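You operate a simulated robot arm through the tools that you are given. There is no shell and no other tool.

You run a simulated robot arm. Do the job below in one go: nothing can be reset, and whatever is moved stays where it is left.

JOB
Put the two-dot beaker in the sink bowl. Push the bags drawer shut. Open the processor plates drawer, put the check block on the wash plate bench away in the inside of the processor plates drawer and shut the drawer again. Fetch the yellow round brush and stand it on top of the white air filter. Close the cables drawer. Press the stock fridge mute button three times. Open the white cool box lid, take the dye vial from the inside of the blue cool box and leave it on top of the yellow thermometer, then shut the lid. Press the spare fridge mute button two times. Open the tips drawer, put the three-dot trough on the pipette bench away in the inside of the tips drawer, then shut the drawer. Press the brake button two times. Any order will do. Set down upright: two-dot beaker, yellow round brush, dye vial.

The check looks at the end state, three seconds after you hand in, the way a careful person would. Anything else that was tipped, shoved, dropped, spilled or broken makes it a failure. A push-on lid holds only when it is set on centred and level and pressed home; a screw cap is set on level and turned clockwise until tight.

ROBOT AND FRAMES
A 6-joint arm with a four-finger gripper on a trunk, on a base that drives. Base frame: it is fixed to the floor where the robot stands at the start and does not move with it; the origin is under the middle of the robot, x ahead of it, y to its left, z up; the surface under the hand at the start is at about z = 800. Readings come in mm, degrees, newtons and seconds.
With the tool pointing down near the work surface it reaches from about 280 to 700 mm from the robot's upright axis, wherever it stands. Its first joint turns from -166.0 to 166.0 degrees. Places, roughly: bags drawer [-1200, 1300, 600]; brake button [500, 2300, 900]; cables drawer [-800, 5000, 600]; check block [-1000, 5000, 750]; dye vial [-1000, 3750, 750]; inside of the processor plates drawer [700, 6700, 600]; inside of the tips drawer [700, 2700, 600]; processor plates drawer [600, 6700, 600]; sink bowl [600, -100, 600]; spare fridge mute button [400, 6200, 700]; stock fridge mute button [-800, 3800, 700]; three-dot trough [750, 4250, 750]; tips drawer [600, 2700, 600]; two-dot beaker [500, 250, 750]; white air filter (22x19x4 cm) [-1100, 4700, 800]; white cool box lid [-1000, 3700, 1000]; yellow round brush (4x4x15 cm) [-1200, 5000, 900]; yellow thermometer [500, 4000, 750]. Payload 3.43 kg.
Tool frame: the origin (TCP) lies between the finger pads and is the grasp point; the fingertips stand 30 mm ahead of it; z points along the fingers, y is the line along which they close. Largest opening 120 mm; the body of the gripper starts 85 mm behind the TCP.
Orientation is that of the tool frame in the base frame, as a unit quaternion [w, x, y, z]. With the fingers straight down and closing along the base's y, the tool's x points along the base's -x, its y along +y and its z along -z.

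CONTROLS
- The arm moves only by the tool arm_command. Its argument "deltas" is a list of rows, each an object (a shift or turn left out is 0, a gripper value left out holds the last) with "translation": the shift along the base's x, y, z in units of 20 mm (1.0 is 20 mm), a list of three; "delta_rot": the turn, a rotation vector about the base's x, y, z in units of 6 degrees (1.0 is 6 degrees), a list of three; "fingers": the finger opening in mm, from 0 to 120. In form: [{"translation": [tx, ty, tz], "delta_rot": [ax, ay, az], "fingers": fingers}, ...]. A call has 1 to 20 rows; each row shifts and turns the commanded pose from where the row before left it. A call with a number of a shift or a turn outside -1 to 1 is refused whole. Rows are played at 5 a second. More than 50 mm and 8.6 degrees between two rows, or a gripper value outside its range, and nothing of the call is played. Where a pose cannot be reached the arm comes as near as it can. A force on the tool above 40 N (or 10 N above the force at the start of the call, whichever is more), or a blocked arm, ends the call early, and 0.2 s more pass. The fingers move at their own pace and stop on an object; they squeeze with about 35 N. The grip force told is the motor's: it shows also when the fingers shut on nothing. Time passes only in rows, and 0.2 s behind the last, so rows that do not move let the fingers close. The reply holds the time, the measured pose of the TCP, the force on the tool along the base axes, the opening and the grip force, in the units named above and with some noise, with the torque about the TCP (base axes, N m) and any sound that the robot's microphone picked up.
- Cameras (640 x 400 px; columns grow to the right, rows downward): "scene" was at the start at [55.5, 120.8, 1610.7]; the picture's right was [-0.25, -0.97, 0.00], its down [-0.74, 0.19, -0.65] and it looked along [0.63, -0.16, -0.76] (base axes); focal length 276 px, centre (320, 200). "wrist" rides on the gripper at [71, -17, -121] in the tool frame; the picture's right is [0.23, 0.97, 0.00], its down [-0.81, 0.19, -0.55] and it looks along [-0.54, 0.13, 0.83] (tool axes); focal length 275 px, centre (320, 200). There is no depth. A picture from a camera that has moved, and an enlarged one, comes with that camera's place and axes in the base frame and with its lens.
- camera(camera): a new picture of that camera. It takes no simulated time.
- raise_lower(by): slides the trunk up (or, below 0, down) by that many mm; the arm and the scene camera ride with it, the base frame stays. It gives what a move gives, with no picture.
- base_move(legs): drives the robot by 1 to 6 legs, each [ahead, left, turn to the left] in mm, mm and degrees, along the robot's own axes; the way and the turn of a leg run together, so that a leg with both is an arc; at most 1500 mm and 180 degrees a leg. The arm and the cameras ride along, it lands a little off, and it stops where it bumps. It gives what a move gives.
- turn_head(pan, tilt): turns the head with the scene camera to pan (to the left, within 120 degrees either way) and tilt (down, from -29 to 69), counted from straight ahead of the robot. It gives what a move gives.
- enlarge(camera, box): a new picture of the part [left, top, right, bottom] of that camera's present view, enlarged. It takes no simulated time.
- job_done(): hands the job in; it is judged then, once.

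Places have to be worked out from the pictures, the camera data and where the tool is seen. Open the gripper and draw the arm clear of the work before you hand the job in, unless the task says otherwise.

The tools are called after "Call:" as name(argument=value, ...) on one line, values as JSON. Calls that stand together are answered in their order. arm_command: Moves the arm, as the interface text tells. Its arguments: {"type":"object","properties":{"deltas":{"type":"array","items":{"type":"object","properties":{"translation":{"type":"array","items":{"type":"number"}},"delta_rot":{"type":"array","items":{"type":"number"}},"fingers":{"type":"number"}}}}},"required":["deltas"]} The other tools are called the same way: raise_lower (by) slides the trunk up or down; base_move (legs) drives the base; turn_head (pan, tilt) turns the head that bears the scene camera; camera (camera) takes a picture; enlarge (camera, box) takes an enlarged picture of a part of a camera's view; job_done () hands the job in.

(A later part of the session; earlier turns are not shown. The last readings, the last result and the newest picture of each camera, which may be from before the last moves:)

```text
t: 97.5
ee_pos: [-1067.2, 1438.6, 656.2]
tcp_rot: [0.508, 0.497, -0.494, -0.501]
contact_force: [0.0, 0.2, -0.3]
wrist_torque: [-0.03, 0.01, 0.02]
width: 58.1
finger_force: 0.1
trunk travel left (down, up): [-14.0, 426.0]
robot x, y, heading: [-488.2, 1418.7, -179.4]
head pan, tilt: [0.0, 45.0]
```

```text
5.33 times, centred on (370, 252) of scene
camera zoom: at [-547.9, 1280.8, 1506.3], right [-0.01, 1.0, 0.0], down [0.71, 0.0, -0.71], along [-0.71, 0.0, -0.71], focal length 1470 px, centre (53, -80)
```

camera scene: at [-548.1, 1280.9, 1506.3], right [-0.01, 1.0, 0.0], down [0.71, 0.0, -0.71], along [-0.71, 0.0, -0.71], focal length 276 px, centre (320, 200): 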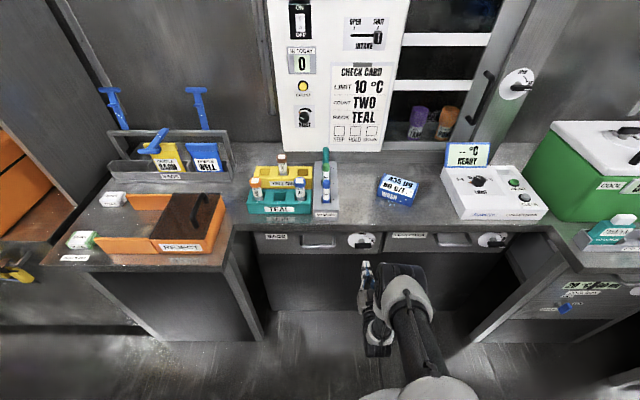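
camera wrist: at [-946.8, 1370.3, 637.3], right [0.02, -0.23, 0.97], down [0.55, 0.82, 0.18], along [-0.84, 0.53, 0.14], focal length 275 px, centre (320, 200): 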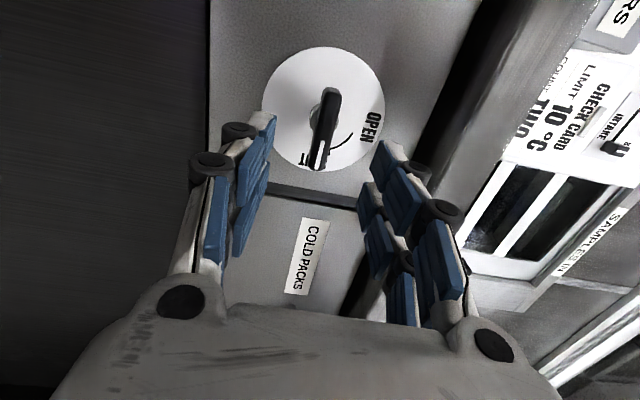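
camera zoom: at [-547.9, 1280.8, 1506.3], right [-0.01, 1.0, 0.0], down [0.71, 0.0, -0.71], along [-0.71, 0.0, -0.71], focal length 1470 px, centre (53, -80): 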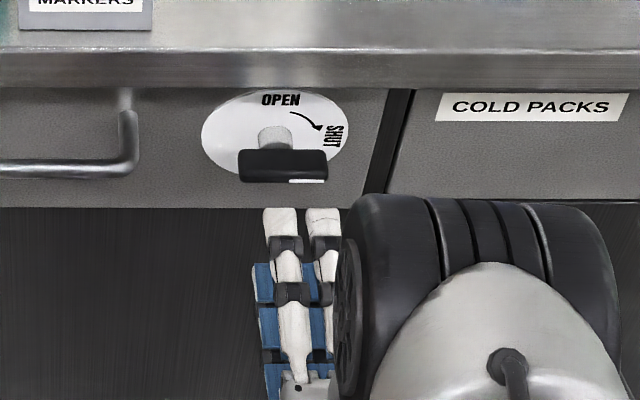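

Relative to the tool axis, the bar sits about 4 mm high and centred along y. I raise 4 mm and advance 75 mm to straddle it.

Call:
arm_command(deltas=[{"translation": [-0.75, 0, 0.2]}, {"translation": [-1, 0, 0]}, {"translation": [-1, 0, 0]}, {"translation": [-0.7, 0, 0]}, {"translation": [-0.3, 0, 0]}, {}])

Call:
camera(camera="wrist")

Call:
enlarge(camera="scene", box=[310, 215, 430, 290])

```text
t: 98.9
ee_pos: [-1145.1, 1441.6, 659.3]
tcp_rot: [0.509, 0.497, -0.493, -0.501]
contact_force: [0.6, -0.1, 0.8]
wrist_torque: [0.02, -0.01, 0.01]
width: 59.9
finger_force: 0.0
trunk travel left (down, up): [-14.0, 426.0]
robot x, y, heading: [-486.7, 1419.6, -179.9]
head pan, tilt: [0.0, 45.0]
```

```text
taken
camera wrist: at [-1022.6, 1372.1, 641.9], right [0.02, -0.23, 0.97], down [0.55, 0.82, 0.18], along [-0.84, 0.53, 0.14], focal length 275 px, centre (320, 200)
```

wrist: 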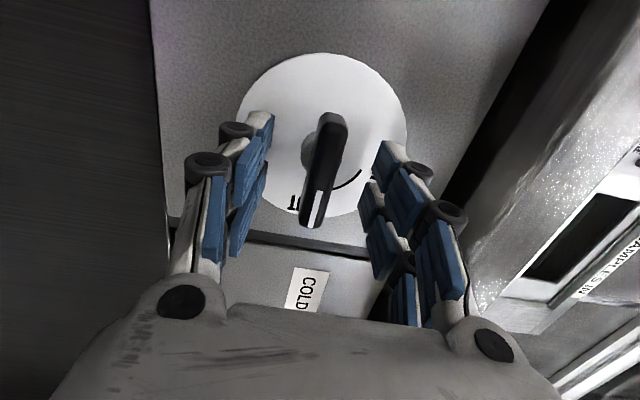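

```text
5.33 times, centred on (370, 252) of scene
camera zoom: at [-547.9, 1280.8, 1506.4], right [-0.01, 1.0, 0.0], down [0.71, 0.0, -0.71], along [-0.71, 0.0, -0.71], focal length 1470 px, centre (53, -80)
```

zoom: 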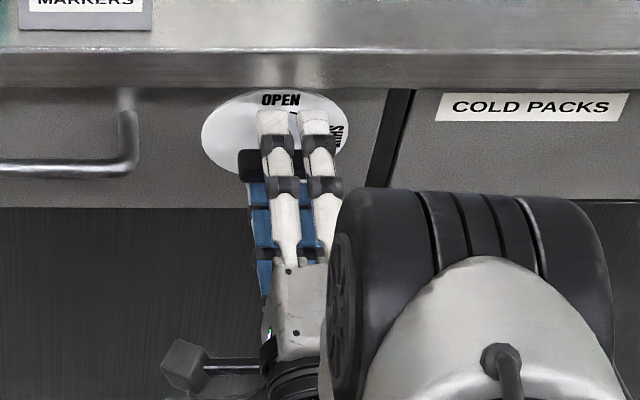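

The bar lies between the fingers, my axis about 4 mm too far +y. I correct and close on it.

Call:
arm_command(deltas=[{"translation": [0, -0.2, 0]}, {"fingers": 8}, {}, {}, {}])

Call:
camera(camera="wrist")

```text
t: 100.1
ee_pos: [-1143.6, 1436.1, 660.8]
tcp_rot: [0.507, 0.498, -0.494, -0.5]
contact_force: [-0.2, -0.3, -6.5]
wrist_torque: [0.05, -0.2, 0.15]
width: 22.2
finger_force: 37.0
trunk travel left (down, up): [-14.0, 426.0]
robot x, y, heading: [-486.1, 1422.7, -179.5]
head pan, tilt: [0.0, 45.0]
```

```text
taken
camera wrist: at [-1022.3, 1367.3, 641.6], right [0.02, -0.23, 0.97], down [0.55, 0.82, 0.18], along [-0.84, 0.53, 0.14], focal length 275 px, centre (320, 200)
```

wrist: 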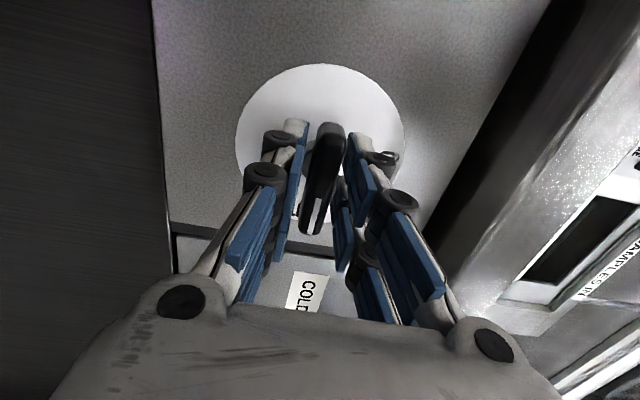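

Gripped at 22 mm. I turn it counter-clockwise (+x rotation) in two batches.

Call:
arm_command(deltas=[{"delta_rot": [1, 0, 0]}, {"delta_rot": [1, 0, 0]}, {"delta_rot": [1, 0, 0]}, {"delta_rot": [1, 0, 0]}, {"delta_rot": [1, 0, 0]}, {"delta_rot": [1, 0, 0]}, {"delta_rot": [1, 0, 0]}, {"delta_rot": [1, 0, 0]}, {}])

Call:
camera(camera="wrist")

```text
t: 102.1
ee_pos: [-1144.0, 1435.6, 660.6]
tcp_rot: [0.263, 0.66, -0.245, -0.66]
contact_force: [-0.6, -3.1, 7.2]
wrist_torque: [-0.01, 0.06, 0.08]
width: 21.9
finger_force: 44.7
trunk travel left (down, up): [-14.0, 426.0]
robot x, y, heading: [-486.7, 1420.8, -179.6]
head pan, tilt: [0.0, 45.0]
```

```text
taken
camera wrist: at [-1023.3, 1404.4, 596.2], right [0.02, -0.88, 0.48], down [0.55, 0.41, 0.73], along [-0.84, 0.25, 0.49], focal length 275 px, centre (320, 200)
```

wrist: 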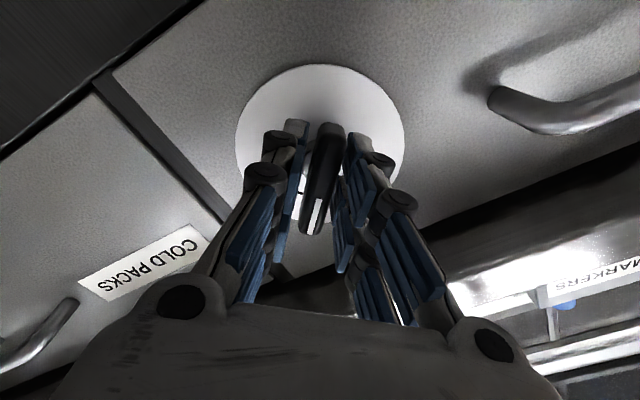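

The knob turns with the hand. I continue the rest of the quarter turn.

Call:
arm_command(deltas=[{"delta_rot": [1, 0, 0]}, {"delta_rot": [1, 0, 0]}, {"delta_rot": [1, 0, 0]}, {"delta_rot": [1, 0, 0]}, {"delta_rot": [1, 0, 0]}, {"delta_rot": [1, 0, 0]}, {"delta_rot": [1, 0, 0]}, {}])

Call:
camera(camera="wrist")

```text
t: 103.9
ee_pos: [-1142.2, 1435.4, 660.8]
tcp_rot: [0.009, 0.71, 0.008, -0.704]
contact_force: [0.1, -13.1, 13.8]
wrist_torque: [-0.14, 0.79, 0.39]
width: 22.1
finger_force: 45.2
trunk travel left (down, up): [-14.0, 426.0]
robot x, y, heading: [-488.3, 1420.5, -179.9]
head pan, tilt: [0.0, 45.0]
```

```text
taken
camera wrist: at [-1021.8, 1455.6, 591.6], right [0.02, -0.97, -0.23], down [0.55, -0.18, 0.82], along [-0.83, -0.15, 0.53], focal length 275 px, centre (320, 200)
```

wrist: 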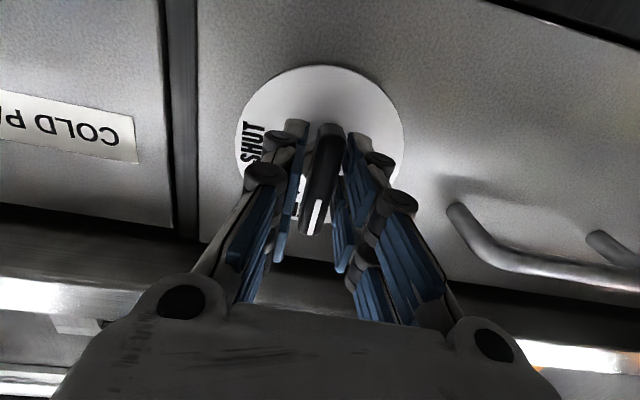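

The catch is at OPEN. Still holding the bar, I push the drawer the last bit home.

Call:
arm_command(deltas=[{"translation": [-0.25, 0, 0]}, {"translation": [-0.25, 0, 0]}, {"translation": [-0.25, 0, 0]}, {}])

Call:
enlarge(camera="scene", box=[310, 215, 430, 290])

Call:
camera(camera="wrist")

```text
t: 104.8
ee_pos: [-1152.5, 1434.7, 659.8]
tcp_rot: [0.01, 0.711, 0.007, -0.703]
contact_force: [19.2, -0.7, 11.2]
wrist_torque: [-0.03, 1.09, 0.31]
width: 21.5
finger_force: 44.9
trunk travel left (down, up): [-14.0, 426.0]
robot x, y, heading: [-487.1, 1423.2, -179.7]
head pan, tilt: [0.0, 45.0]
stopped in row 4: the force on the tool passed its limit at 42 N (the readings are from after the stop); the commanded pose is now the measured one
```

```text
5.33 times, centred on (370, 252) of scene
camera zoom: at [-543.6, 1280.8, 1506.5], right [-0.01, 1.0, 0.0], down [0.71, 0.0, -0.71], along [-0.71, 0.0, -0.71], focal length 1470 px, centre (53, -80)
```

zoom: 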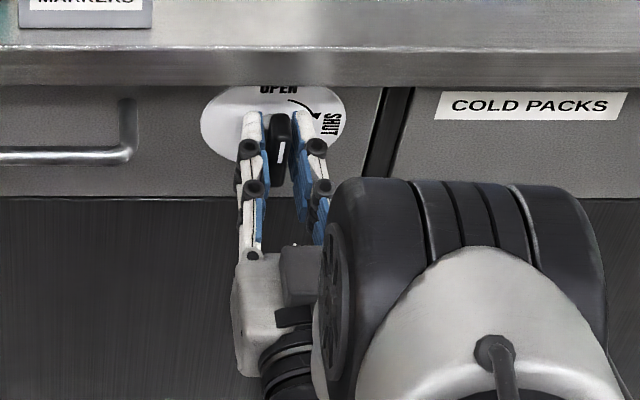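

```text
taken
camera wrist: at [-1032.2, 1455.4, 590.6], right [0.02, -0.97, -0.23], down [0.55, -0.18, 0.82], along [-0.84, -0.14, 0.53], focal length 275 px, centre (320, 200)
```

wrist: 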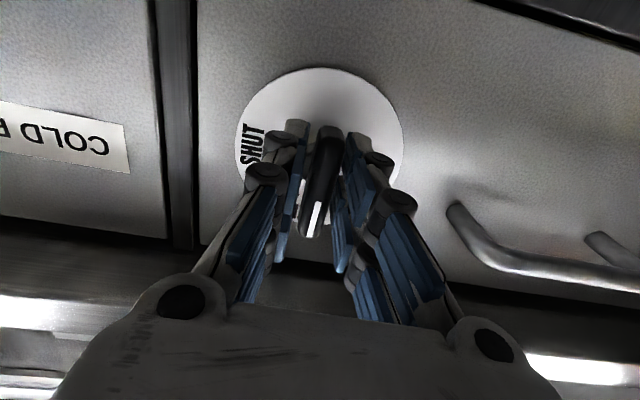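

Now the BAGS front is flush with COLD PACKS. I turn the catch back clockwise to SHUT.

Call:
arm_command(deltas=[{"delta_rot": [-1, 0, 0]}, {"delta_rot": [-1, 0, 0]}, {"delta_rot": [-1, 0, 0]}, {"delta_rot": [-1, 0, 0]}, {"delta_rot": [-1, 0, 0]}, {"delta_rot": [-1, 0, 0]}, {"delta_rot": [-1, 0, 0]}, {"delta_rot": [-1, 0, 0]}, {}])

Call:
arm_command(deltas=[{"delta_rot": [-1, 0, 0]}, {"delta_rot": [-1, 0, 0]}, {"delta_rot": [-1, 0, 0]}, {"delta_rot": [-1, 0, 0]}, {"delta_rot": [-1, 0, 0]}, {"delta_rot": [-1, 0, 0]}, {"delta_rot": [-1, 0, 0]}, {}])

Call:
camera(camera="wrist")

```text
t: 106.8
ee_pos: [-1152.8, 1436.1, 660.0]
tcp_rot: [0.3, 0.646, -0.28, -0.643]
contact_force: [22.7, -3.7, 16.3]
wrist_torque: [-0.01, 0.17, 0.17]
width: 21.0
finger_force: 45.4
trunk travel left (down, up): [-14.0, 426.0]
robot x, y, heading: [-489.2, 1420.8, -179.7]
head pan, tilt: [0.0, 45.0]
```

```text
t: 108.6
ee_pos: [-1154.2, 1434.4, 660.3]
tcp_rot: [0.512, 0.498, -0.491, -0.499]
contact_force: [34.9, -6.8, 11.2]
wrist_torque: [0.0, 0.2, 0.77]
width: 21.1
finger_force: 45.0
trunk travel left (down, up): [-14.0, 426.0]
robot x, y, heading: [-489.2, 1421.9, -179.5]
head pan, tilt: [0.0, 45.0]
```

```text
taken
camera wrist: at [-1032.0, 1366.6, 640.6], right [0.03, -0.23, 0.97], down [0.54, 0.82, 0.18], along [-0.84, 0.52, 0.14], focal length 275 px, centre (320, 200)
```

wrist: 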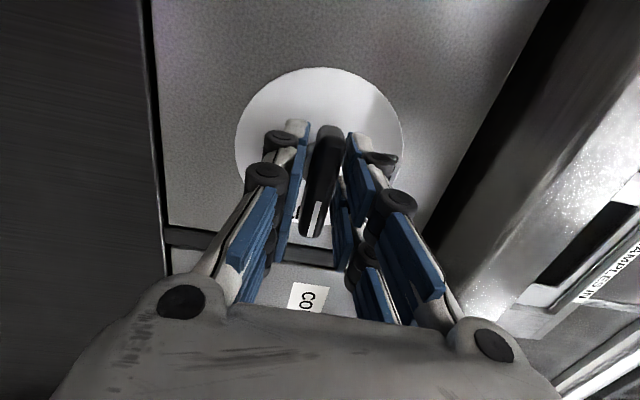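

Catch is back at SHUT. I open and withdraw, then verify.

Call:
arm_command(deltas=[{"translation": [0.2, 0, 0], "fingers": 60}, {}, {}, {"translation": [1, 0, 0]}, {"translation": [1, 0, 0]}, {"translation": [1, 0, 0]}, {"translation": [1, 0, 0]}, {}])

Call:
enlarge(camera="scene", box=[230, 205, 530, 285])

Call:
camera(camera="wrist")

```text
t: 110.4
ee_pos: [-1071.9, 1435.8, 658.5]
tcp_rot: [0.51, 0.498, -0.491, -0.5]
contact_force: [-0.1, 0.5, -0.6]
wrist_torque: [-0.03, -0.04, -0.03]
width: 60.0
finger_force: 0.0
trunk travel left (down, up): [-14.0, 426.0]
robot x, y, heading: [-486.5, 1419.9, -179.9]
head pan, tilt: [0.0, 45.0]
```

```text
2.13 times, centred on (380, 245) of scene
camera zoom: at [-547.2, 1280.8, 1506.4], right [-0.01, 1.0, 0.0], down [0.71, 0.0, -0.71], along [-0.71, 0.0, -0.71], focal length 588 px, centre (192, 104)
```

zoom: 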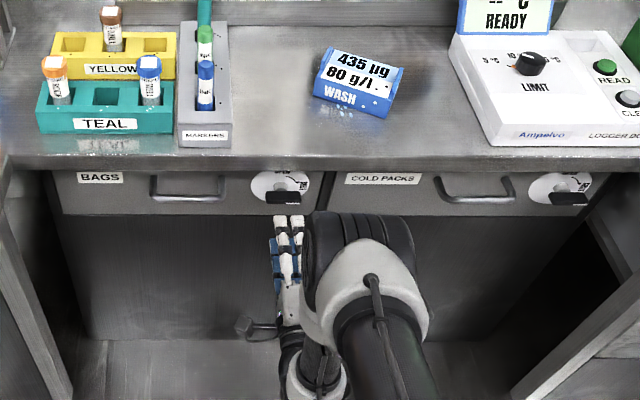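

```text
taken
camera wrist: at [-950.4, 1366.9, 640.3], right [0.02, -0.23, 0.97], down [0.54, 0.82, 0.18], along [-0.84, 0.52, 0.14], focal length 275 px, centre (320, 200)
```

wrist: 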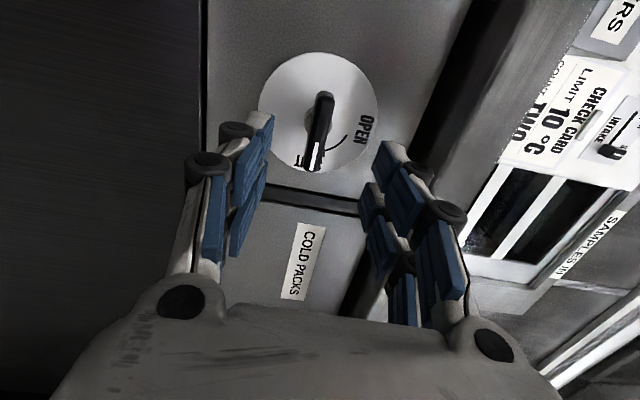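

BAGS is shut flush and latched. Now I back off, raise the trunk, and restore the arm to a tool-down travel pose.

Call:
base_move(legs=[[-260, 0, 0]])

Call:
raise_lower(by=111)

Call:
arm_command(deltas=[{"translation": [0.4, 0, 0.6], "delta_rot": [0.589, -0.577, 0.567], "fingers": 60}, {"translation": [0.4, 0, 0.6], "delta_rot": [0.589, -0.577, 0.567]}, {"translation": [0.4, 0, 0.6], "delta_rot": [0.589, -0.577, 0.567]}, {"translation": [0.4, 0, 0.6], "delta_rot": [0.589, -0.577, 0.567]}, {"translation": [0.4, 0, 0.6], "delta_rot": [0.589, -0.577, 0.567]}, {"translation": [0.4, 0, 0.6], "delta_rot": [0.589, -0.577, 0.567]}, {"translation": [0.4, 0, 0.6], "delta_rot": [0.589, -0.577, 0.567]}, {"translation": [0.4, 0, 0.6], "delta_rot": [0.589, -0.577, 0.567]}, {"translation": [0.4, 0, 0.6], "delta_rot": [0.589, -0.577, 0.567]}, {"translation": [0.4, 0, 0.6], "delta_rot": [0.589, -0.577, 0.567]}, {"translation": [0.4, 0, 0.6], "delta_rot": [0.589, -0.577, 0.567]}, {"translation": [0.4, 0, 0.6], "delta_rot": [0.589, -0.577, 0.567]}, {"translation": [0.4, 0, 0.6], "delta_rot": [0.589, -0.577, 0.567]}, {"translation": [0.4, 0, 0.6], "delta_rot": [0.589, -0.577, 0.567]}, {"translation": [0.4, 0, 0.6], "delta_rot": [0.589, -0.577, 0.567]}, {"translation": [0.4, 0, 0.6], "delta_rot": [0.589, -0.577, 0.567]}, {"translation": [0.4, 0, 0.6], "delta_rot": [0.589, -0.577, 0.567]}, {"translation": [0.4, 0, 0.6], "delta_rot": [0.589, -0.577, 0.567]}, {"translation": [0.4, 0, 0.6], "delta_rot": [0.589, -0.577, 0.567]}, {"translation": [0.4, 0, 0.6], "delta_rot": [0.589, -0.577, 0.567]}])

```text
t: 112.3
ee_pos: [-812.6, 1438.4, 659.3]
tcp_rot: [0.509, 0.497, -0.492, -0.502]
contact_force: [0.2, -0.8, -0.3]
wrist_torque: [-0.04, 0.02, 0.03]
width: 60.0
finger_force: 0.0
trunk travel left (down, up): [-14.0, 426.0]
robot x, y, heading: [-226.3, 1417.5, -179.7]
head pan, tilt: [0.0, 45.0]
```

```text
t: 113.7
ee_pos: [-812.2, 1438.0, 770.3]
tcp_rot: [0.509, 0.497, -0.492, -0.501]
contact_force: [-0.7, 0.7, 0.2]
wrist_torque: [-0.01, -0.03, 0.0]
width: 60.0
finger_force: 0.0
trunk travel left (down, up): [-125.0, 315.0]
robot x, y, heading: [-225.5, 1422.8, -180.0]
head pan, tilt: [0.0, 45.0]
```

```text
t: 117.9
ee_pos: [-655.7, 1439.7, 985.7]
tcp_rot: [0.05, 0.997, -0.03, -0.042]
contact_force: [0.2, -0.2, -0.4]
wrist_torque: [0.03, 0.0, -0.01]
width: 59.7
finger_force: 0.0
out of reach, approached as far as the arm can: row 19, 20
trunk travel left (down, up): [-125.0, 315.0]
robot x, y, heading: [-227.9, 1420.6, -179.8]
head pan, tilt: [0.0, 45.0]
```

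A small residual tilt remains; I let it settle slightly lower, then drive toward the brake button / tips drawer area.

Call:
arm_command(deltas=[{"translation": [0, 0, -0.6]}, {"translation": [0.3, 0, 0]}, {}])

Call:
base_move(legs=[[0, 0, -90], [600, -50, 0]])

Call:
turn_head(pan=-60, tilt=35)

Call:
camera(camera="scene")

```text
t: 118.7
ee_pos: [-646.1, 1441.2, 973.5]
tcp_rot: [0.05, 0.997, -0.031, -0.042]
contact_force: [1.4, -1.1, -0.9]
wrist_torque: [0.02, -0.01, -0.01]
width: 60.4
finger_force: 0.1
trunk travel left (down, up): [-125.0, 315.0]
robot x, y, heading: [-229.3, 1420.8, -180.0]
head pan, tilt: [0.0, 45.0]
```

```text
t: 126.0
ee_pos: [-131.4, 2428.0, 972.8]
tcp_rot: [-0.005, -0.674, 0.736, 0.065]
contact_force: [0.3, 1.0, 0.1]
wrist_torque: [-0.01, -0.02, 0.02]
width: 60.0
finger_force: 0.0
trunk travel left (down, up): [-125.0, 315.0]
robot x, y, heading: [-159.9, 2012.7, 88.8]
head pan, tilt: [0.0, 45.0]
```

```text
t: 127.3
ee_pos: [-129.9, 2428.5, 973.0]
tcp_rot: [-0.004, -0.674, 0.736, 0.066]
contact_force: [0.0, -0.4, 0.3]
wrist_torque: [0.02, -0.03, 0.0]
width: 60.1
finger_force: 0.0
trunk travel left (down, up): [-125.0, 315.0]
robot x, y, heading: [-158.7, 2013.9, 88.8]
head pan, tilt: [-60.0, 35.0]
```

```text
taken
camera scene: at [-222.1, 2035.9, 1632.2], right [0.48, -0.88, 0.0], down [-0.5, -0.28, -0.82], along [0.72, 0.39, -0.57], focal length 276 px, centre (320, 200)
```

scene: 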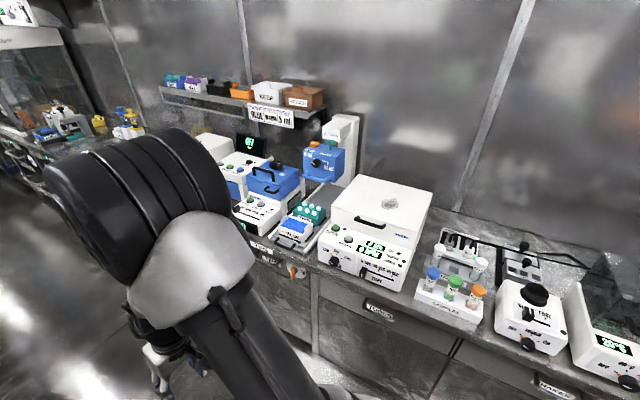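

I drive further to about y≈2450 and turn to face the right bench (+x).

Call:
base_move(legs=[[430, 0, 0], [0, 0, -88.8]])

Call:
turn_head(pan=0, tilt=35)

Call:
camera(camera="scene")

Call:
turn_head(pan=40, tilt=40)

Call:
camera(camera="scene")

Call:
turn_head(pan=-25, tilt=45)

Call:
camera(camera="scene")

```text
t: 133.6
ee_pos: [272.0, 2419.8, 972.6]
tcp_rot: [0.043, 0.025, 0.998, 0.05]
contact_force: [-0.1, 0.2, -0.6]
wrist_torque: [-0.01, 0.03, 0.0]
width: 60.0
finger_force: 0.0
trunk travel left (down, up): [-125.0, 315.0]
robot x, y, heading: [-149.1, 2437.7, 0.8]
head pan, tilt: [-60.0, 35.0]
```

```text
t: 134.9
ee_pos: [272.4, 2419.6, 972.8]
tcp_rot: [0.042, 0.025, 0.998, 0.051]
contact_force: [-0.1, -0.1, -1.1]
wrist_torque: [0.01, -0.03, 0.02]
width: 60.1
finger_force: 0.1
trunk travel left (down, up): [-125.0, 315.0]
robot x, y, heading: [-153.0, 2433.0, 0.7]
head pan, tilt: [0.0, 35.0]
```

```text
taken
camera scene: at [-80.7, 2575.7, 1632.2], right [0.01, -1.0, 0.0], down [-0.57, -0.01, -0.82], along [0.82, 0.01, -0.57], focal length 276 px, centre (320, 200)
```

scene: 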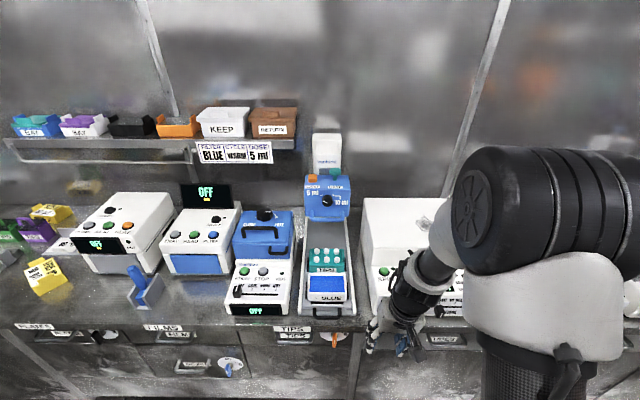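

```text
t: 136.0
ee_pos: [270.9, 2420.0, 975.1]
tcp_rot: [0.043, 0.024, 0.998, 0.05]
contact_force: [0.7, -0.5, -0.5]
wrist_torque: [0.0, 0.06, 0.03]
width: 59.9
finger_force: 0.0
trunk travel left (down, up): [-125.0, 315.0]
robot x, y, heading: [-148.4, 2434.0, 0.7]
head pan, tilt: [40.0, 40.0]
```

```text
taken
camera scene: at [-104.2, 2630.1, 1624.6], right [0.65, -0.76, 0.0], down [-0.49, -0.42, -0.77], along [0.58, 0.5, -0.64], focal length 276 px, centre (320, 200)
```

scene: 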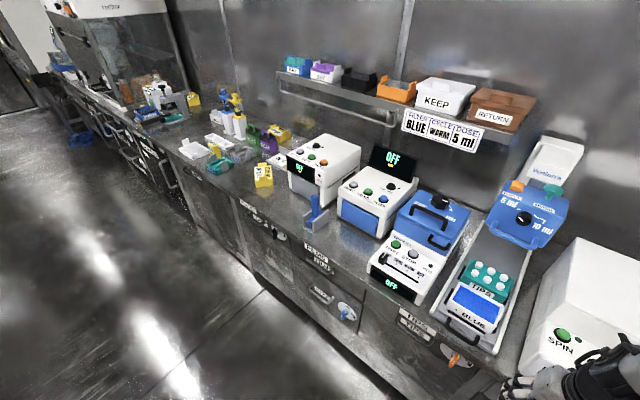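

```text
t: 137.4
ee_pos: [271.3, 2420.4, 972.7]
tcp_rot: [0.042, 0.026, 0.998, 0.05]
contact_force: [0.0, -1.3, 0.2]
wrist_torque: [0.02, 0.02, 0.01]
width: 60.1
finger_force: 0.2
trunk travel left (down, up): [-125.0, 315.0]
robot x, y, heading: [-146.8, 2434.9, 0.6]
head pan, tilt: [-25.0, 45.0]
```

```text
taken
camera scene: at [-94.6, 2541.4, 1617.4], right [-0.41, -0.91, 0.0], down [-0.64, 0.29, -0.71], along [0.64, -0.29, -0.71], focal length 276 px, centre (320, 200)
```

scene: 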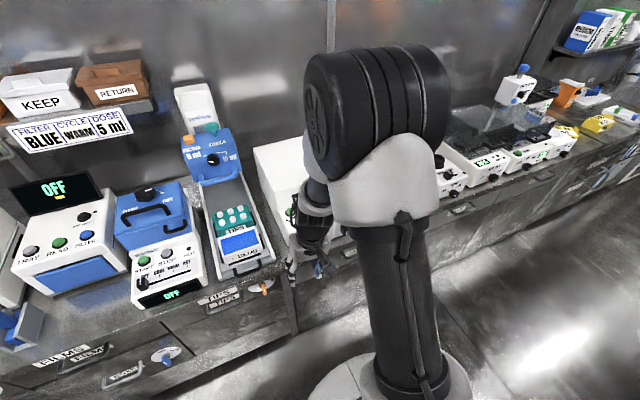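

I fix the tool's residual tilt and look with the wrist camera at the spin machine, which the arm hides from the head.

Call:
arm_command(deltas=[{"delta_rot": [-0.95, 0.8, 0.5]}, {"translation": [0, -0.8, 0.5]}, {"translation": [0, -0.8, 0.5]}, {"translation": [0, -0.8, 0.5]}, {"translation": [0, -0.8, 0.5]}, {}])

Call:
camera(camera="wrist")

Call:
turn_head(pan=5, tilt=50)

Call:
camera(camera="scene")

```text
t: 138.8
ee_pos: [257.6, 2357.2, 996.8]
tcp_rot: [0.037, 0.015, 0.998, 0.052]
contact_force: [-0.2, 1.2, 0.2]
wrist_torque: [0.0, 0.05, 0.0]
width: 60.1
finger_force: 0.0
out of reach, approached as far as the arm can: row 1, 4, 5
trunk travel left (down, up): [-125.0, 315.0]
robot x, y, heading: [-148.8, 2434.4, 0.5]
head pan, tilt: [-25.0, 45.0]
```

```text
taken
camera wrist: at [176.3, 2331.1, 1108.7], right [-0.2, 0.98, 0.08], down [0.77, 0.11, 0.63], along [0.6, 0.19, -0.77], focal length 275 px, centre (320, 200)
```

wrist: 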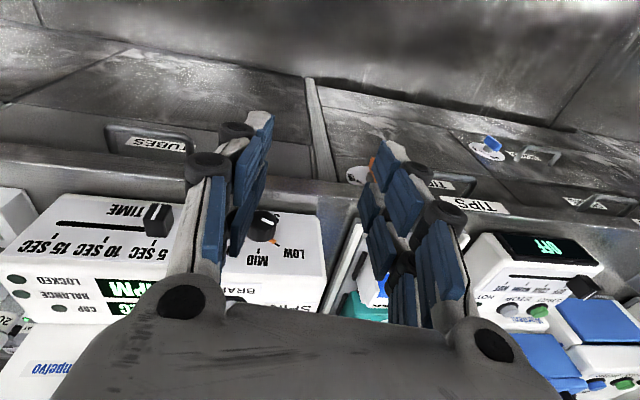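

```text
t: 139.7
ee_pos: [256.2, 2356.4, 995.1]
tcp_rot: [0.039, 0.016, 0.998, 0.051]
contact_force: [-1.1, -0.7, 0.1]
wrist_torque: [0.0, 0.01, 0.01]
width: 60.0
finger_force: 0.1
trunk travel left (down, up): [-125.0, 315.0]
robot x, y, heading: [-149.0, 2434.7, 0.8]
head pan, tilt: [5.0, 50.0]
```

```text
taken
camera scene: at [-92.1, 2582.3, 1610.5], right [0.1, -1.0, 0.0], down [-0.76, -0.08, -0.64], along [0.64, 0.06, -0.77], focal length 276 px, centre (320, 200)
```

scene: 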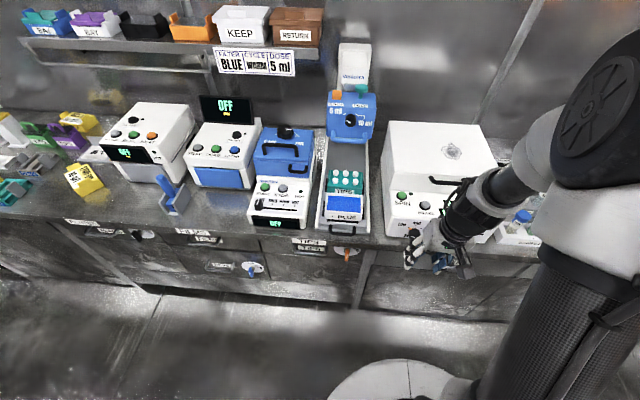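

I zoom on the spin machine's buttons and the TIPS drawer.

Call:
enlarge(camera="scene", box=[375, 170, 455, 250])

Call:
enlarge(camera="scene", box=[150, 200, 390, 310])

Call:
enlarge(camera="wrist", box=[0, 100, 400, 330])

```text
5.00 times, centred on (415, 210) of scene
camera zoom: at [-92.1, 2582.3, 1610.5], right [0.1, -1.0, 0.0], down [-0.76, -0.08, -0.64], along [0.64, 0.06, -0.77], focal length 1378 px, centre (-155, 150)
```

zoom: 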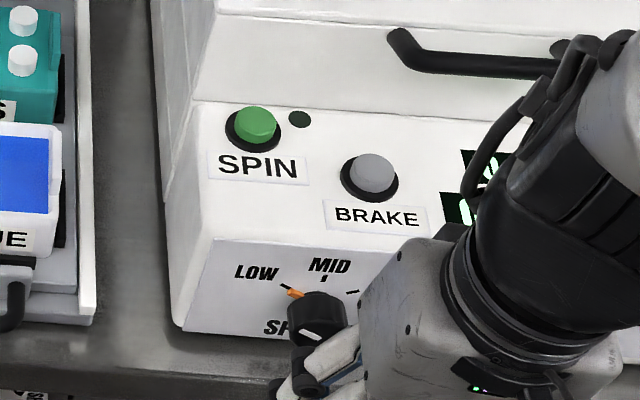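

```text
2.67 times, centred on (270, 255) of scene
camera zoom: at [-92.1, 2582.3, 1610.5], right [0.1, -1.0, 0.0], down [-0.76, -0.08, -0.64], along [0.64, 0.06, -0.77], focal length 735 px, centre (453, 53)
```

zoom: 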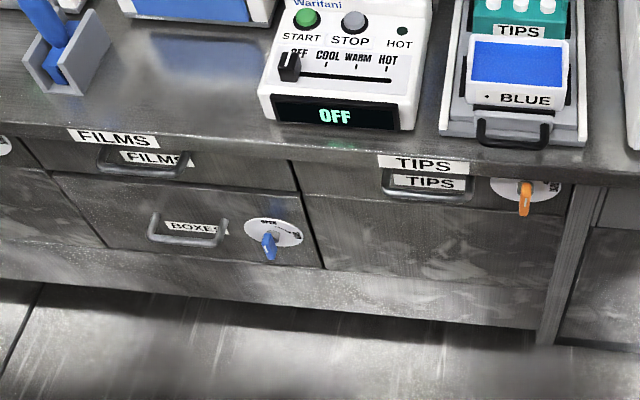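

```text
1.60 times, centred on (200, 215) of wrist
camera zoom: at [176.2, 2331.1, 1108.5], right [-0.2, 0.98, 0.08], down [0.77, 0.1, 0.63], along [0.6, 0.19, -0.77], focal length 440 px, centre (512, 176)
```

zoom: 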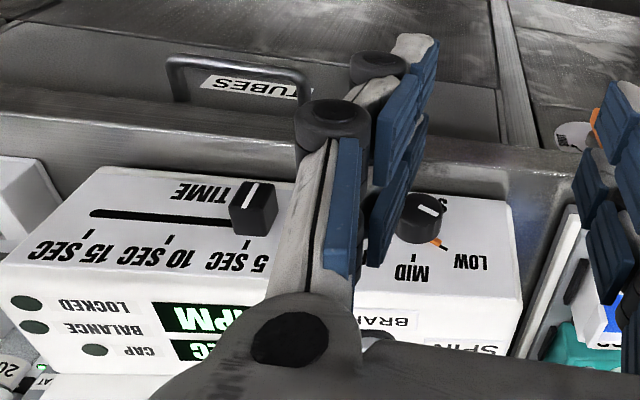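

The grey BRAKE button is near (515, 2285, ~890). I drive 120 mm closer, then extend the hand to a comfortable radius above the machine front and straighten the tool.

Call:
base_move(legs=[[110, 0, 0]])

Call:
arm_command(deltas=[{"translation": [0.8, -0.3, 0]}, {"translation": [0.8, -0.3, 0]}, {"translation": [0.8, -0.3, 0]}, {"translation": [0.8, -0.3, 0]}, {"translation": [0.8, -0.3, 0.2], "fingers": 0}, {}])

Call:
camera(camera="wrist")

```text
t: 140.9
ee_pos: [366.8, 2357.1, 995.4]
tcp_rot: [0.037, 0.017, 0.998, 0.052]
contact_force: [0.2, -0.3, -0.8]
wrist_torque: [-0.02, 0.04, 0.04]
width: 59.9
finger_force: 0.1
trunk travel left (down, up): [-125.0, 315.0]
robot x, y, heading: [-38.5, 2434.1, 0.6]
head pan, tilt: [5.0, 50.0]
```

```text
t: 142.3
ee_pos: [431.7, 2329.6, 981.6]
tcp_rot: [0.045, 0.017, 0.997, 0.06]
contact_force: [-0.1, 0.8, 0.2]
wrist_torque: [-0.01, 0.01, -0.03]
width: 16.3
finger_force: 2.5
out of reach, approached as far as the arm can: row 2, 3, 4, 5
trunk travel left (down, up): [-125.0, 315.0]
robot x, y, heading: [-37.7, 2436.4, 0.4]
head pan, tilt: [5.0, 50.0]
```

```text
taken
camera wrist: at [348.5, 2302.3, 1093.2], right [-0.2, 0.97, 0.1], down [0.76, 0.09, 0.64], along [0.62, 0.2, -0.76], focal length 275 px, centre (320, 200)
```

wrist: 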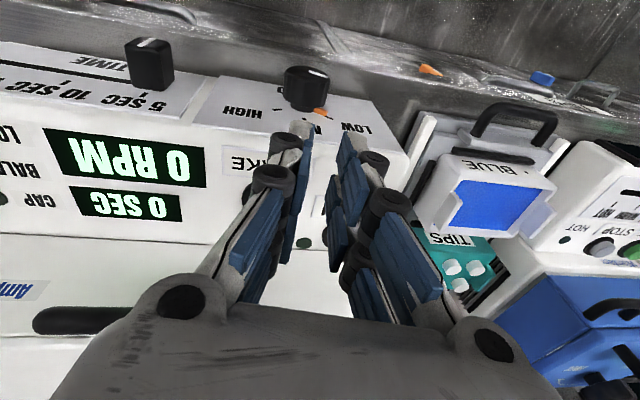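

The tool is held a few degrees off by some limit; I try extending toward the button position to see whether that clears it.

Call:
arm_command(deltas=[{"translation": [0.5, 0, 0]}, {"translation": [0.5, 0, 0]}, {"translation": [0.5, 0, 0]}, {"translation": [0.5, 0, 0]}, {}])

Call:
turn_head(pan=-10, tilt=35)

Call:
camera(camera="scene")

```text
t: 143.5
ee_pos: [452.4, 2335.8, 959.5]
tcp_rot: [0.045, 0.017, 0.997, 0.058]
contact_force: [0.1, 0.1, 1.0]
wrist_torque: [0.03, -0.03, 0.01]
width: 0.0
finger_force: 33.9
out of reach, approached as far as the arm can: row 1, 2, 3, 4
trunk travel left (down, up): [-125.0, 315.0]
robot x, y, heading: [-41.0, 2435.6, 0.9]
head pan, tilt: [5.0, 50.0]
```

```text
t: 144.3
ee_pos: [451.6, 2334.7, 960.7]
tcp_rot: [0.045, 0.017, 0.997, 0.059]
contact_force: [-0.1, 0.3, 1.2]
wrist_torque: [-0.02, 0.01, 0.0]
width: 0.0
finger_force: 33.2
trunk travel left (down, up): [-125.0, 315.0]
robot x, y, heading: [-44.1, 2440.4, 0.4]
head pan, tilt: [-10.0, 35.0]
```

```text
taken
camera scene: at [26.5, 2561.6, 1632.1], right [-0.16, -0.99, 0.0], down [-0.57, 0.09, -0.82], along [0.81, -0.13, -0.57], focal length 276 px, centre (320, 200)
```

scene: 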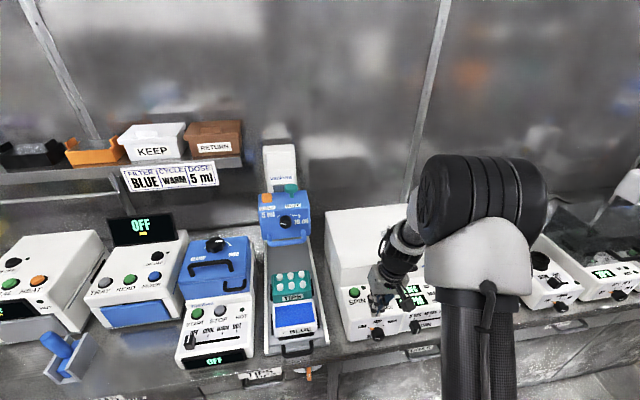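

The wrist seems wound onto the wrong branch since the combined rotation. I'll back into the open aisle and retrace that rotation in reverse, then unroll and pitch down properly.

Call:
base_move(legs=[[-290, 0, 0]])

Call:
arm_command(deltas=[{"translation": [0.2, 0, -0.5], "delta_rot": [0.589, -0.577, -0.567]}, {"translation": [0.2, 0, -0.5], "delta_rot": [0.589, -0.577, -0.567]}, {"translation": [0.2, 0, -0.5], "delta_rot": [0.589, -0.577, -0.567]}, {"translation": [0.2, 0, -0.5], "delta_rot": [0.589, -0.577, -0.567]}, {"translation": [0.2, 0, -0.5], "delta_rot": [0.589, -0.577, -0.567]}, {"translation": [0.2, 0, -0.5], "delta_rot": [0.589, -0.577, -0.567]}, {"translation": [0.2, 0, -0.5], "delta_rot": [0.589, -0.577, -0.567]}, {"translation": [0.2, 0, -0.5], "delta_rot": [0.589, -0.577, -0.567]}, {"translation": [0.2, 0, -0.5], "delta_rot": [0.589, -0.577, -0.567]}, {"translation": [0.2, 0, -0.5], "delta_rot": [0.589, -0.577, -0.567]}, {"translation": [0.2, 0, -0.5], "delta_rot": [0.589, -0.577, -0.567]}, {"translation": [0.2, 0, -0.5], "delta_rot": [0.589, -0.577, -0.567]}, {"translation": [0.2, 0, -0.5], "delta_rot": [0.589, -0.577, -0.567]}, {"translation": [0.2, 0, -0.5], "delta_rot": [0.589, -0.577, -0.567]}, {"translation": [0.2, 0, -0.5], "delta_rot": [0.589, -0.577, -0.567]}, {"translation": [0.2, 0, -0.5], "delta_rot": [0.589, -0.577, -0.567]}, {"translation": [0.2, 0, -0.5], "delta_rot": [0.589, -0.577, -0.567]}, {"translation": [0.2, 0, -0.5], "delta_rot": [0.589, -0.577, -0.567]}, {"translation": [0.2, 0, -0.5], "delta_rot": [0.589, -0.577, -0.567]}, {"translation": [0, 0, 0], "delta_rot": [0.589, -0.577, -0.567]}])

Call:
camera(camera="scene")

```text
t: 146.3
ee_pos: [164.1, 2331.5, 959.6]
tcp_rot: [0.044, 0.017, 0.997, 0.059]
contact_force: [0.2, 0.4, 0.3]
wrist_torque: [0.03, 0.01, 0.0]
width: 0.1
finger_force: 33.3
trunk travel left (down, up): [-125.0, 315.0]
robot x, y, heading: [-325.0, 2431.5, 0.5]
head pan, tilt: [-10.0, 35.0]
```

```text
t: 150.5
ee_pos: [242.4, 2333.0, 769.4]
tcp_rot: [0.541, 0.491, 0.437, 0.525]
contact_force: [-0.7, -0.4, 0.8]
wrist_torque: [-0.02, 0.02, -0.01]
width: 0.0
finger_force: 33.5
trunk travel left (down, up): [-125.0, 315.0]
robot x, y, heading: [-325.2, 2434.4, 0.5]
head pan, tilt: [-10.0, 35.0]
```

```text
taken
camera scene: at [-260.0, 2559.0, 1632.2], right [-0.16, -0.99, 0.0], down [-0.57, 0.09, -0.82], along [0.81, -0.13, -0.57], focal length 276 px, centre (320, 200)
```

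scene: 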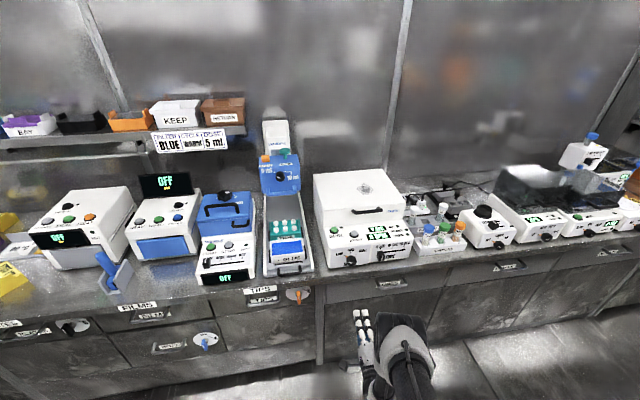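

The arm is now low and I have a clear view. I unroll -90° about x (back to flat), and use the view to zoom on BRAKE and TIPS.

Call:
arm_command(deltas=[{"delta_rot": [-1, 0, 0]}, {"delta_rot": [-1, 0, 0]}, {"delta_rot": [-1, 0, 0]}, {"delta_rot": [-1, 0, 0]}, {"delta_rot": [-1, 0, 0]}, {"delta_rot": [-1, 0, 0]}, {"delta_rot": [-1, 0, 0]}, {"delta_rot": [-1, 0, 0]}, {"delta_rot": [-1, 0, 0]}, {"delta_rot": [-1, 0, 0]}, {"delta_rot": [-1, 0, 0]}, {"delta_rot": [-1, 0, 0]}, {"delta_rot": [-1, 0, 0]}, {"delta_rot": [-1, 0, 0]}, {"delta_rot": [-1, 0, 0]}, {}])

Call:
enlarge(camera="scene", box=[305, 160, 425, 280])

Call:
enlarge(camera="scene", box=[100, 270, 340, 380])

```text
t: 153.9
ee_pos: [240.1, 2333.2, 770.9]
tcp_rot: [0.729, -0.035, 0.681, 0.06]
contact_force: [0.2, 0.0, -0.3]
wrist_torque: [0.0, -0.02, -0.01]
width: 0.2
finger_force: 33.8
trunk travel left (down, up): [-125.0, 315.0]
robot x, y, heading: [-324.5, 2433.6, 0.5]
head pan, tilt: [-10.0, 35.0]
```

```text
3.33 times, centred on (365, 220) of scene
camera zoom: at [-260.1, 2558.8, 1632.2], right [-0.16, -0.99, 0.0], down [-0.57, 0.09, -0.82], along [0.81, -0.13, -0.57], focal length 918 px, centre (170, 133)
```

zoom: 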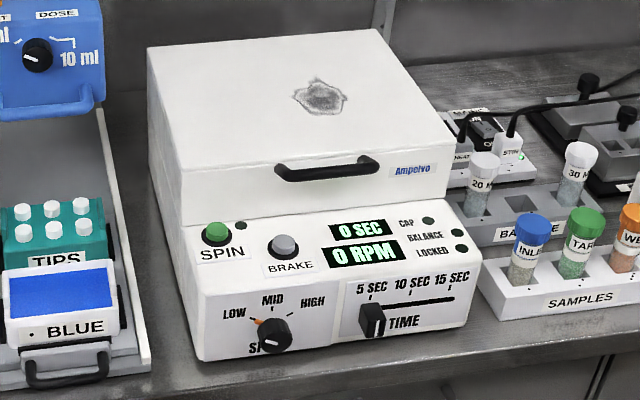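

```text
2.67 times, centred on (220, 325) of scene
camera zoom: at [-260.1, 2558.8, 1632.2], right [-0.16, -0.99, 0.0], down [-0.57, 0.09, -0.82], along [0.81, -0.13, -0.57], focal length 735 px, centre (587, -133)
```

zoom: 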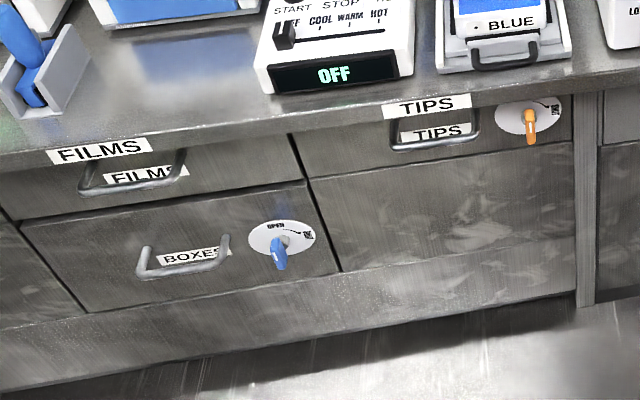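

I correct the small residual error, then pitch the tool down +90° about y while rising.

Call:
arm_command(deltas=[{"delta_rot": [-0.17, 0.33, -0.64]}, {"delta_rot": [-0.17, 0.33, -0.64]}, {}])

Call:
arm_command(deltas=[{"translation": [0, 0, 0.5], "delta_rot": [0, 1, 0]}, {"translation": [0, 0, 0.6], "delta_rot": [0, 1, 0]}, {"translation": [0, 0, 0.6], "delta_rot": [0, 1, 0]}, {"translation": [0, 0, 0.6], "delta_rot": [0, 1, 0]}, {"translation": [0, 0, 0.6], "delta_rot": [0, 1, 0]}, {"translation": [0, 0, 0.6], "delta_rot": [0, 1, 0]}, {"translation": [0, 0, 0.6], "delta_rot": [0, 1, 0]}, {"translation": [0, 0, 0.6], "delta_rot": [0, 1, 0]}, {"translation": [0, 0, 0.6], "delta_rot": [0, 1, 0]}, {"translation": [0, 0, 0.6], "delta_rot": [0, 1, 0]}, {"translation": [0, 0, 0.6], "delta_rot": [0, 1, 0]}, {"translation": [0, 0, 0.6], "delta_rot": [0, 1, 0]}, {"translation": [0, 0, 0.6], "delta_rot": [0, 1, 0]}, {"translation": [0, 0, 0.6], "delta_rot": [0, 1, 0]}, {"translation": [0, 0, 0.6], "delta_rot": [0, 1, 0]}, {}])

```text
t: 154.7
ee_pos: [240.5, 2332.5, 769.8]
tcp_rot: [0.707, 0.0, 0.707, 0.002]
contact_force: [1.3, 0.2, -0.1]
wrist_torque: [-0.01, -0.01, -0.01]
width: 0.1
finger_force: 33.3
trunk travel left (down, up): [-125.0, 315.0]
robot x, y, heading: [-327.0, 2432.8, 0.5]
head pan, tilt: [-10.0, 35.0]
```

```text
t: 158.1
ee_pos: [241.9, 2352.7, 921.5]
tcp_rot: [0.092, -0.003, 0.995, 0.041]
contact_force: [0.9, 0.7, 0.0]
wrist_torque: [0.0, -0.01, -0.01]
width: 0.0
finger_force: 33.2
out of reach, approached as far as the arm can: row 11, 12, 13, 14, 15
trunk travel left (down, up): [-125.0, 315.0]
robot x, y, heading: [-327.6, 2436.9, 0.6]
head pan, tilt: [-10.0, 35.0]
```

Still hitting a limit. I look at the arm to compare its posture with the start.

Call:
turn_head(pan=-14.6, tilt=49.7)

Call:
camera(camera="scene")

Call:
camera(camera="wrist")

```text
t: 158.8
ee_pos: [241.2, 2353.3, 921.5]
tcp_rot: [0.091, -0.002, 0.995, 0.042]
contact_force: [-0.1, -0.4, 0.2]
wrist_torque: [0.01, 0.01, 0.0]
width: 0.2
finger_force: 33.3
trunk travel left (down, up): [-125.0, 315.0]
robot x, y, heading: [-326.2, 2433.9, 0.8]
head pan, tilt: [-14.6, 49.7]
```

```text
taken
camera scene: at [-272.0, 2554.5, 1610.9], right [-0.24, -0.97, 0.0], down [-0.74, 0.18, -0.65], along [0.63, -0.16, -0.76], focal length 276 px, centre (320, 200)
```

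scene: 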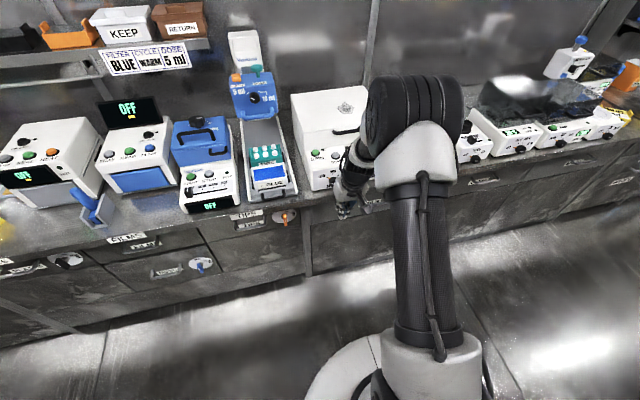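

```text
taken
camera wrist: at [149.9, 2327.0, 1025.6], right [-0.24, 0.97, 0.04], down [0.69, 0.14, 0.71], along [0.68, 0.19, -0.71], focal length 275 px, centre (320, 200)
```

wrist: 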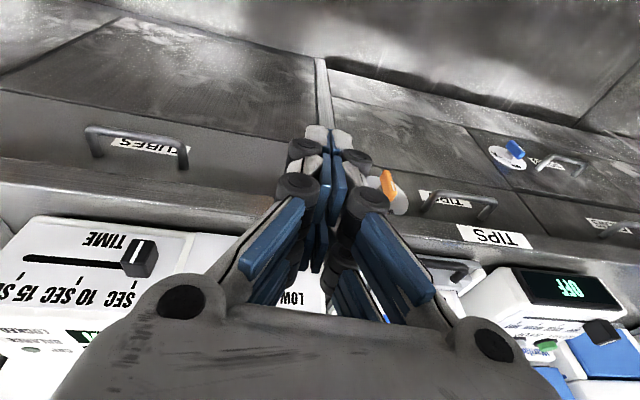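

In this wrist configuration the down-pointing tool only works lower relative to the trunk, so I raise the trunk by 130 mm and bring the hand down again relative to it.

Call:
raise_lower(by=130)

Call:
arm_command(deltas=[{"translation": [0, 0, -1]}, {"translation": [0, 0, -1]}, {"translation": [0, 0, -1]}, {"translation": [0, 0, -1]}, {}])

```text
t: 160.4
ee_pos: [241.1, 2351.6, 1051.6]
tcp_rot: [0.091, -0.003, 0.995, 0.041]
contact_force: [0.5, 0.0, 0.0]
wrist_torque: [0.0, 0.02, 0.01]
width: 0.1
finger_force: 33.4
trunk travel left (down, up): [-255.0, 185.0]
robot x, y, heading: [-321.7, 2435.0, 0.5]
head pan, tilt: [-14.6, 49.7]
```

```text
t: 161.6
ee_pos: [243.8, 2354.6, 968.7]
tcp_rot: [0.092, -0.003, 0.995, 0.04]
contact_force: [-0.8, 0.0, 0.2]
wrist_torque: [0.07, 0.0, 0.0]
width: 0.0
finger_force: 33.2
trunk travel left (down, up): [-255.0, 185.0]
robot x, y, heading: [-325.4, 2429.5, 0.5]
head pan, tilt: [-14.6, 49.7]
```

Now I correct the 10° pitch and 5° roll residual.

Call:
arm_command(deltas=[{"delta_rot": [-0.38, 0.88, -0.03]}, {"delta_rot": [-0.38, 0.88, -0.03]}, {}])

```text
t: 162.4
ee_pos: [238.8, 2353.4, 968.5]
tcp_rot: [0.073, -0.003, 0.997, 0.037]
contact_force: [0.8, 0.0, 0.1]
wrist_torque: [0.0, -0.01, 0.0]
width: 0.2
finger_force: 33.2
out of reach, approached as far as the arm can: row 1, 2
trunk travel left (down, up): [-255.0, 185.0]
robot x, y, heading: [-327.9, 2433.0, 0.5]
head pan, tilt: [-14.6, 49.7]
```

Call:
arm_command(deltas=[{"translation": [-0.5, 0, -1]}, {"translation": [-0.5, 0, -1]}, {"translation": [-0.5, 0, -1]}, {"translation": [-0.5, 0, -1]}, {}])

Call:
arm_command(deltas=[{"delta_rot": [-0.35, 0.7, 0]}, {"delta_rot": [-0.35, 0.7, 0]}, {}])

Call:
camera(camera="scene")

```text
t: 163.6
ee_pos: [196.9, 2352.5, 891.0]
tcp_rot: [0.072, -0.002, 0.997, 0.036]
contact_force: [0.6, -0.1, 0.6]
wrist_torque: [0.03, -0.02, 0.02]
width: 0.2
finger_force: 33.3
trunk travel left (down, up): [-255.0, 185.0]
robot x, y, heading: [-329.1, 2432.4, 0.5]
head pan, tilt: [-14.6, 49.7]
```

```text
t: 164.4
ee_pos: [191.9, 2354.0, 888.9]
tcp_rot: [0.041, -0.002, 0.999, 0.025]
contact_force: [-0.4, -0.5, -0.4]
wrist_torque: [-0.01, 0.02, 0.01]
width: 0.2
finger_force: 33.6
out of reach, approached as far as the arm can: row 1, 2
trunk travel left (down, up): [-255.0, 185.0]
robot x, y, heading: [-327.2, 2430.8, 0.5]
head pan, tilt: [-14.6, 49.7]
```

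```text
taken
camera scene: at [-272.0, 2554.5, 1740.8], right [-0.24, -0.97, 0.0], down [-0.74, 0.18, -0.65], along [0.63, -0.16, -0.76], focal length 276 px, centre (320, 200)
```

scene: 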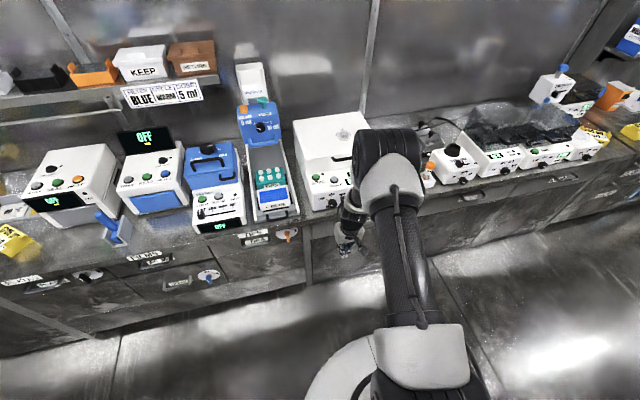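

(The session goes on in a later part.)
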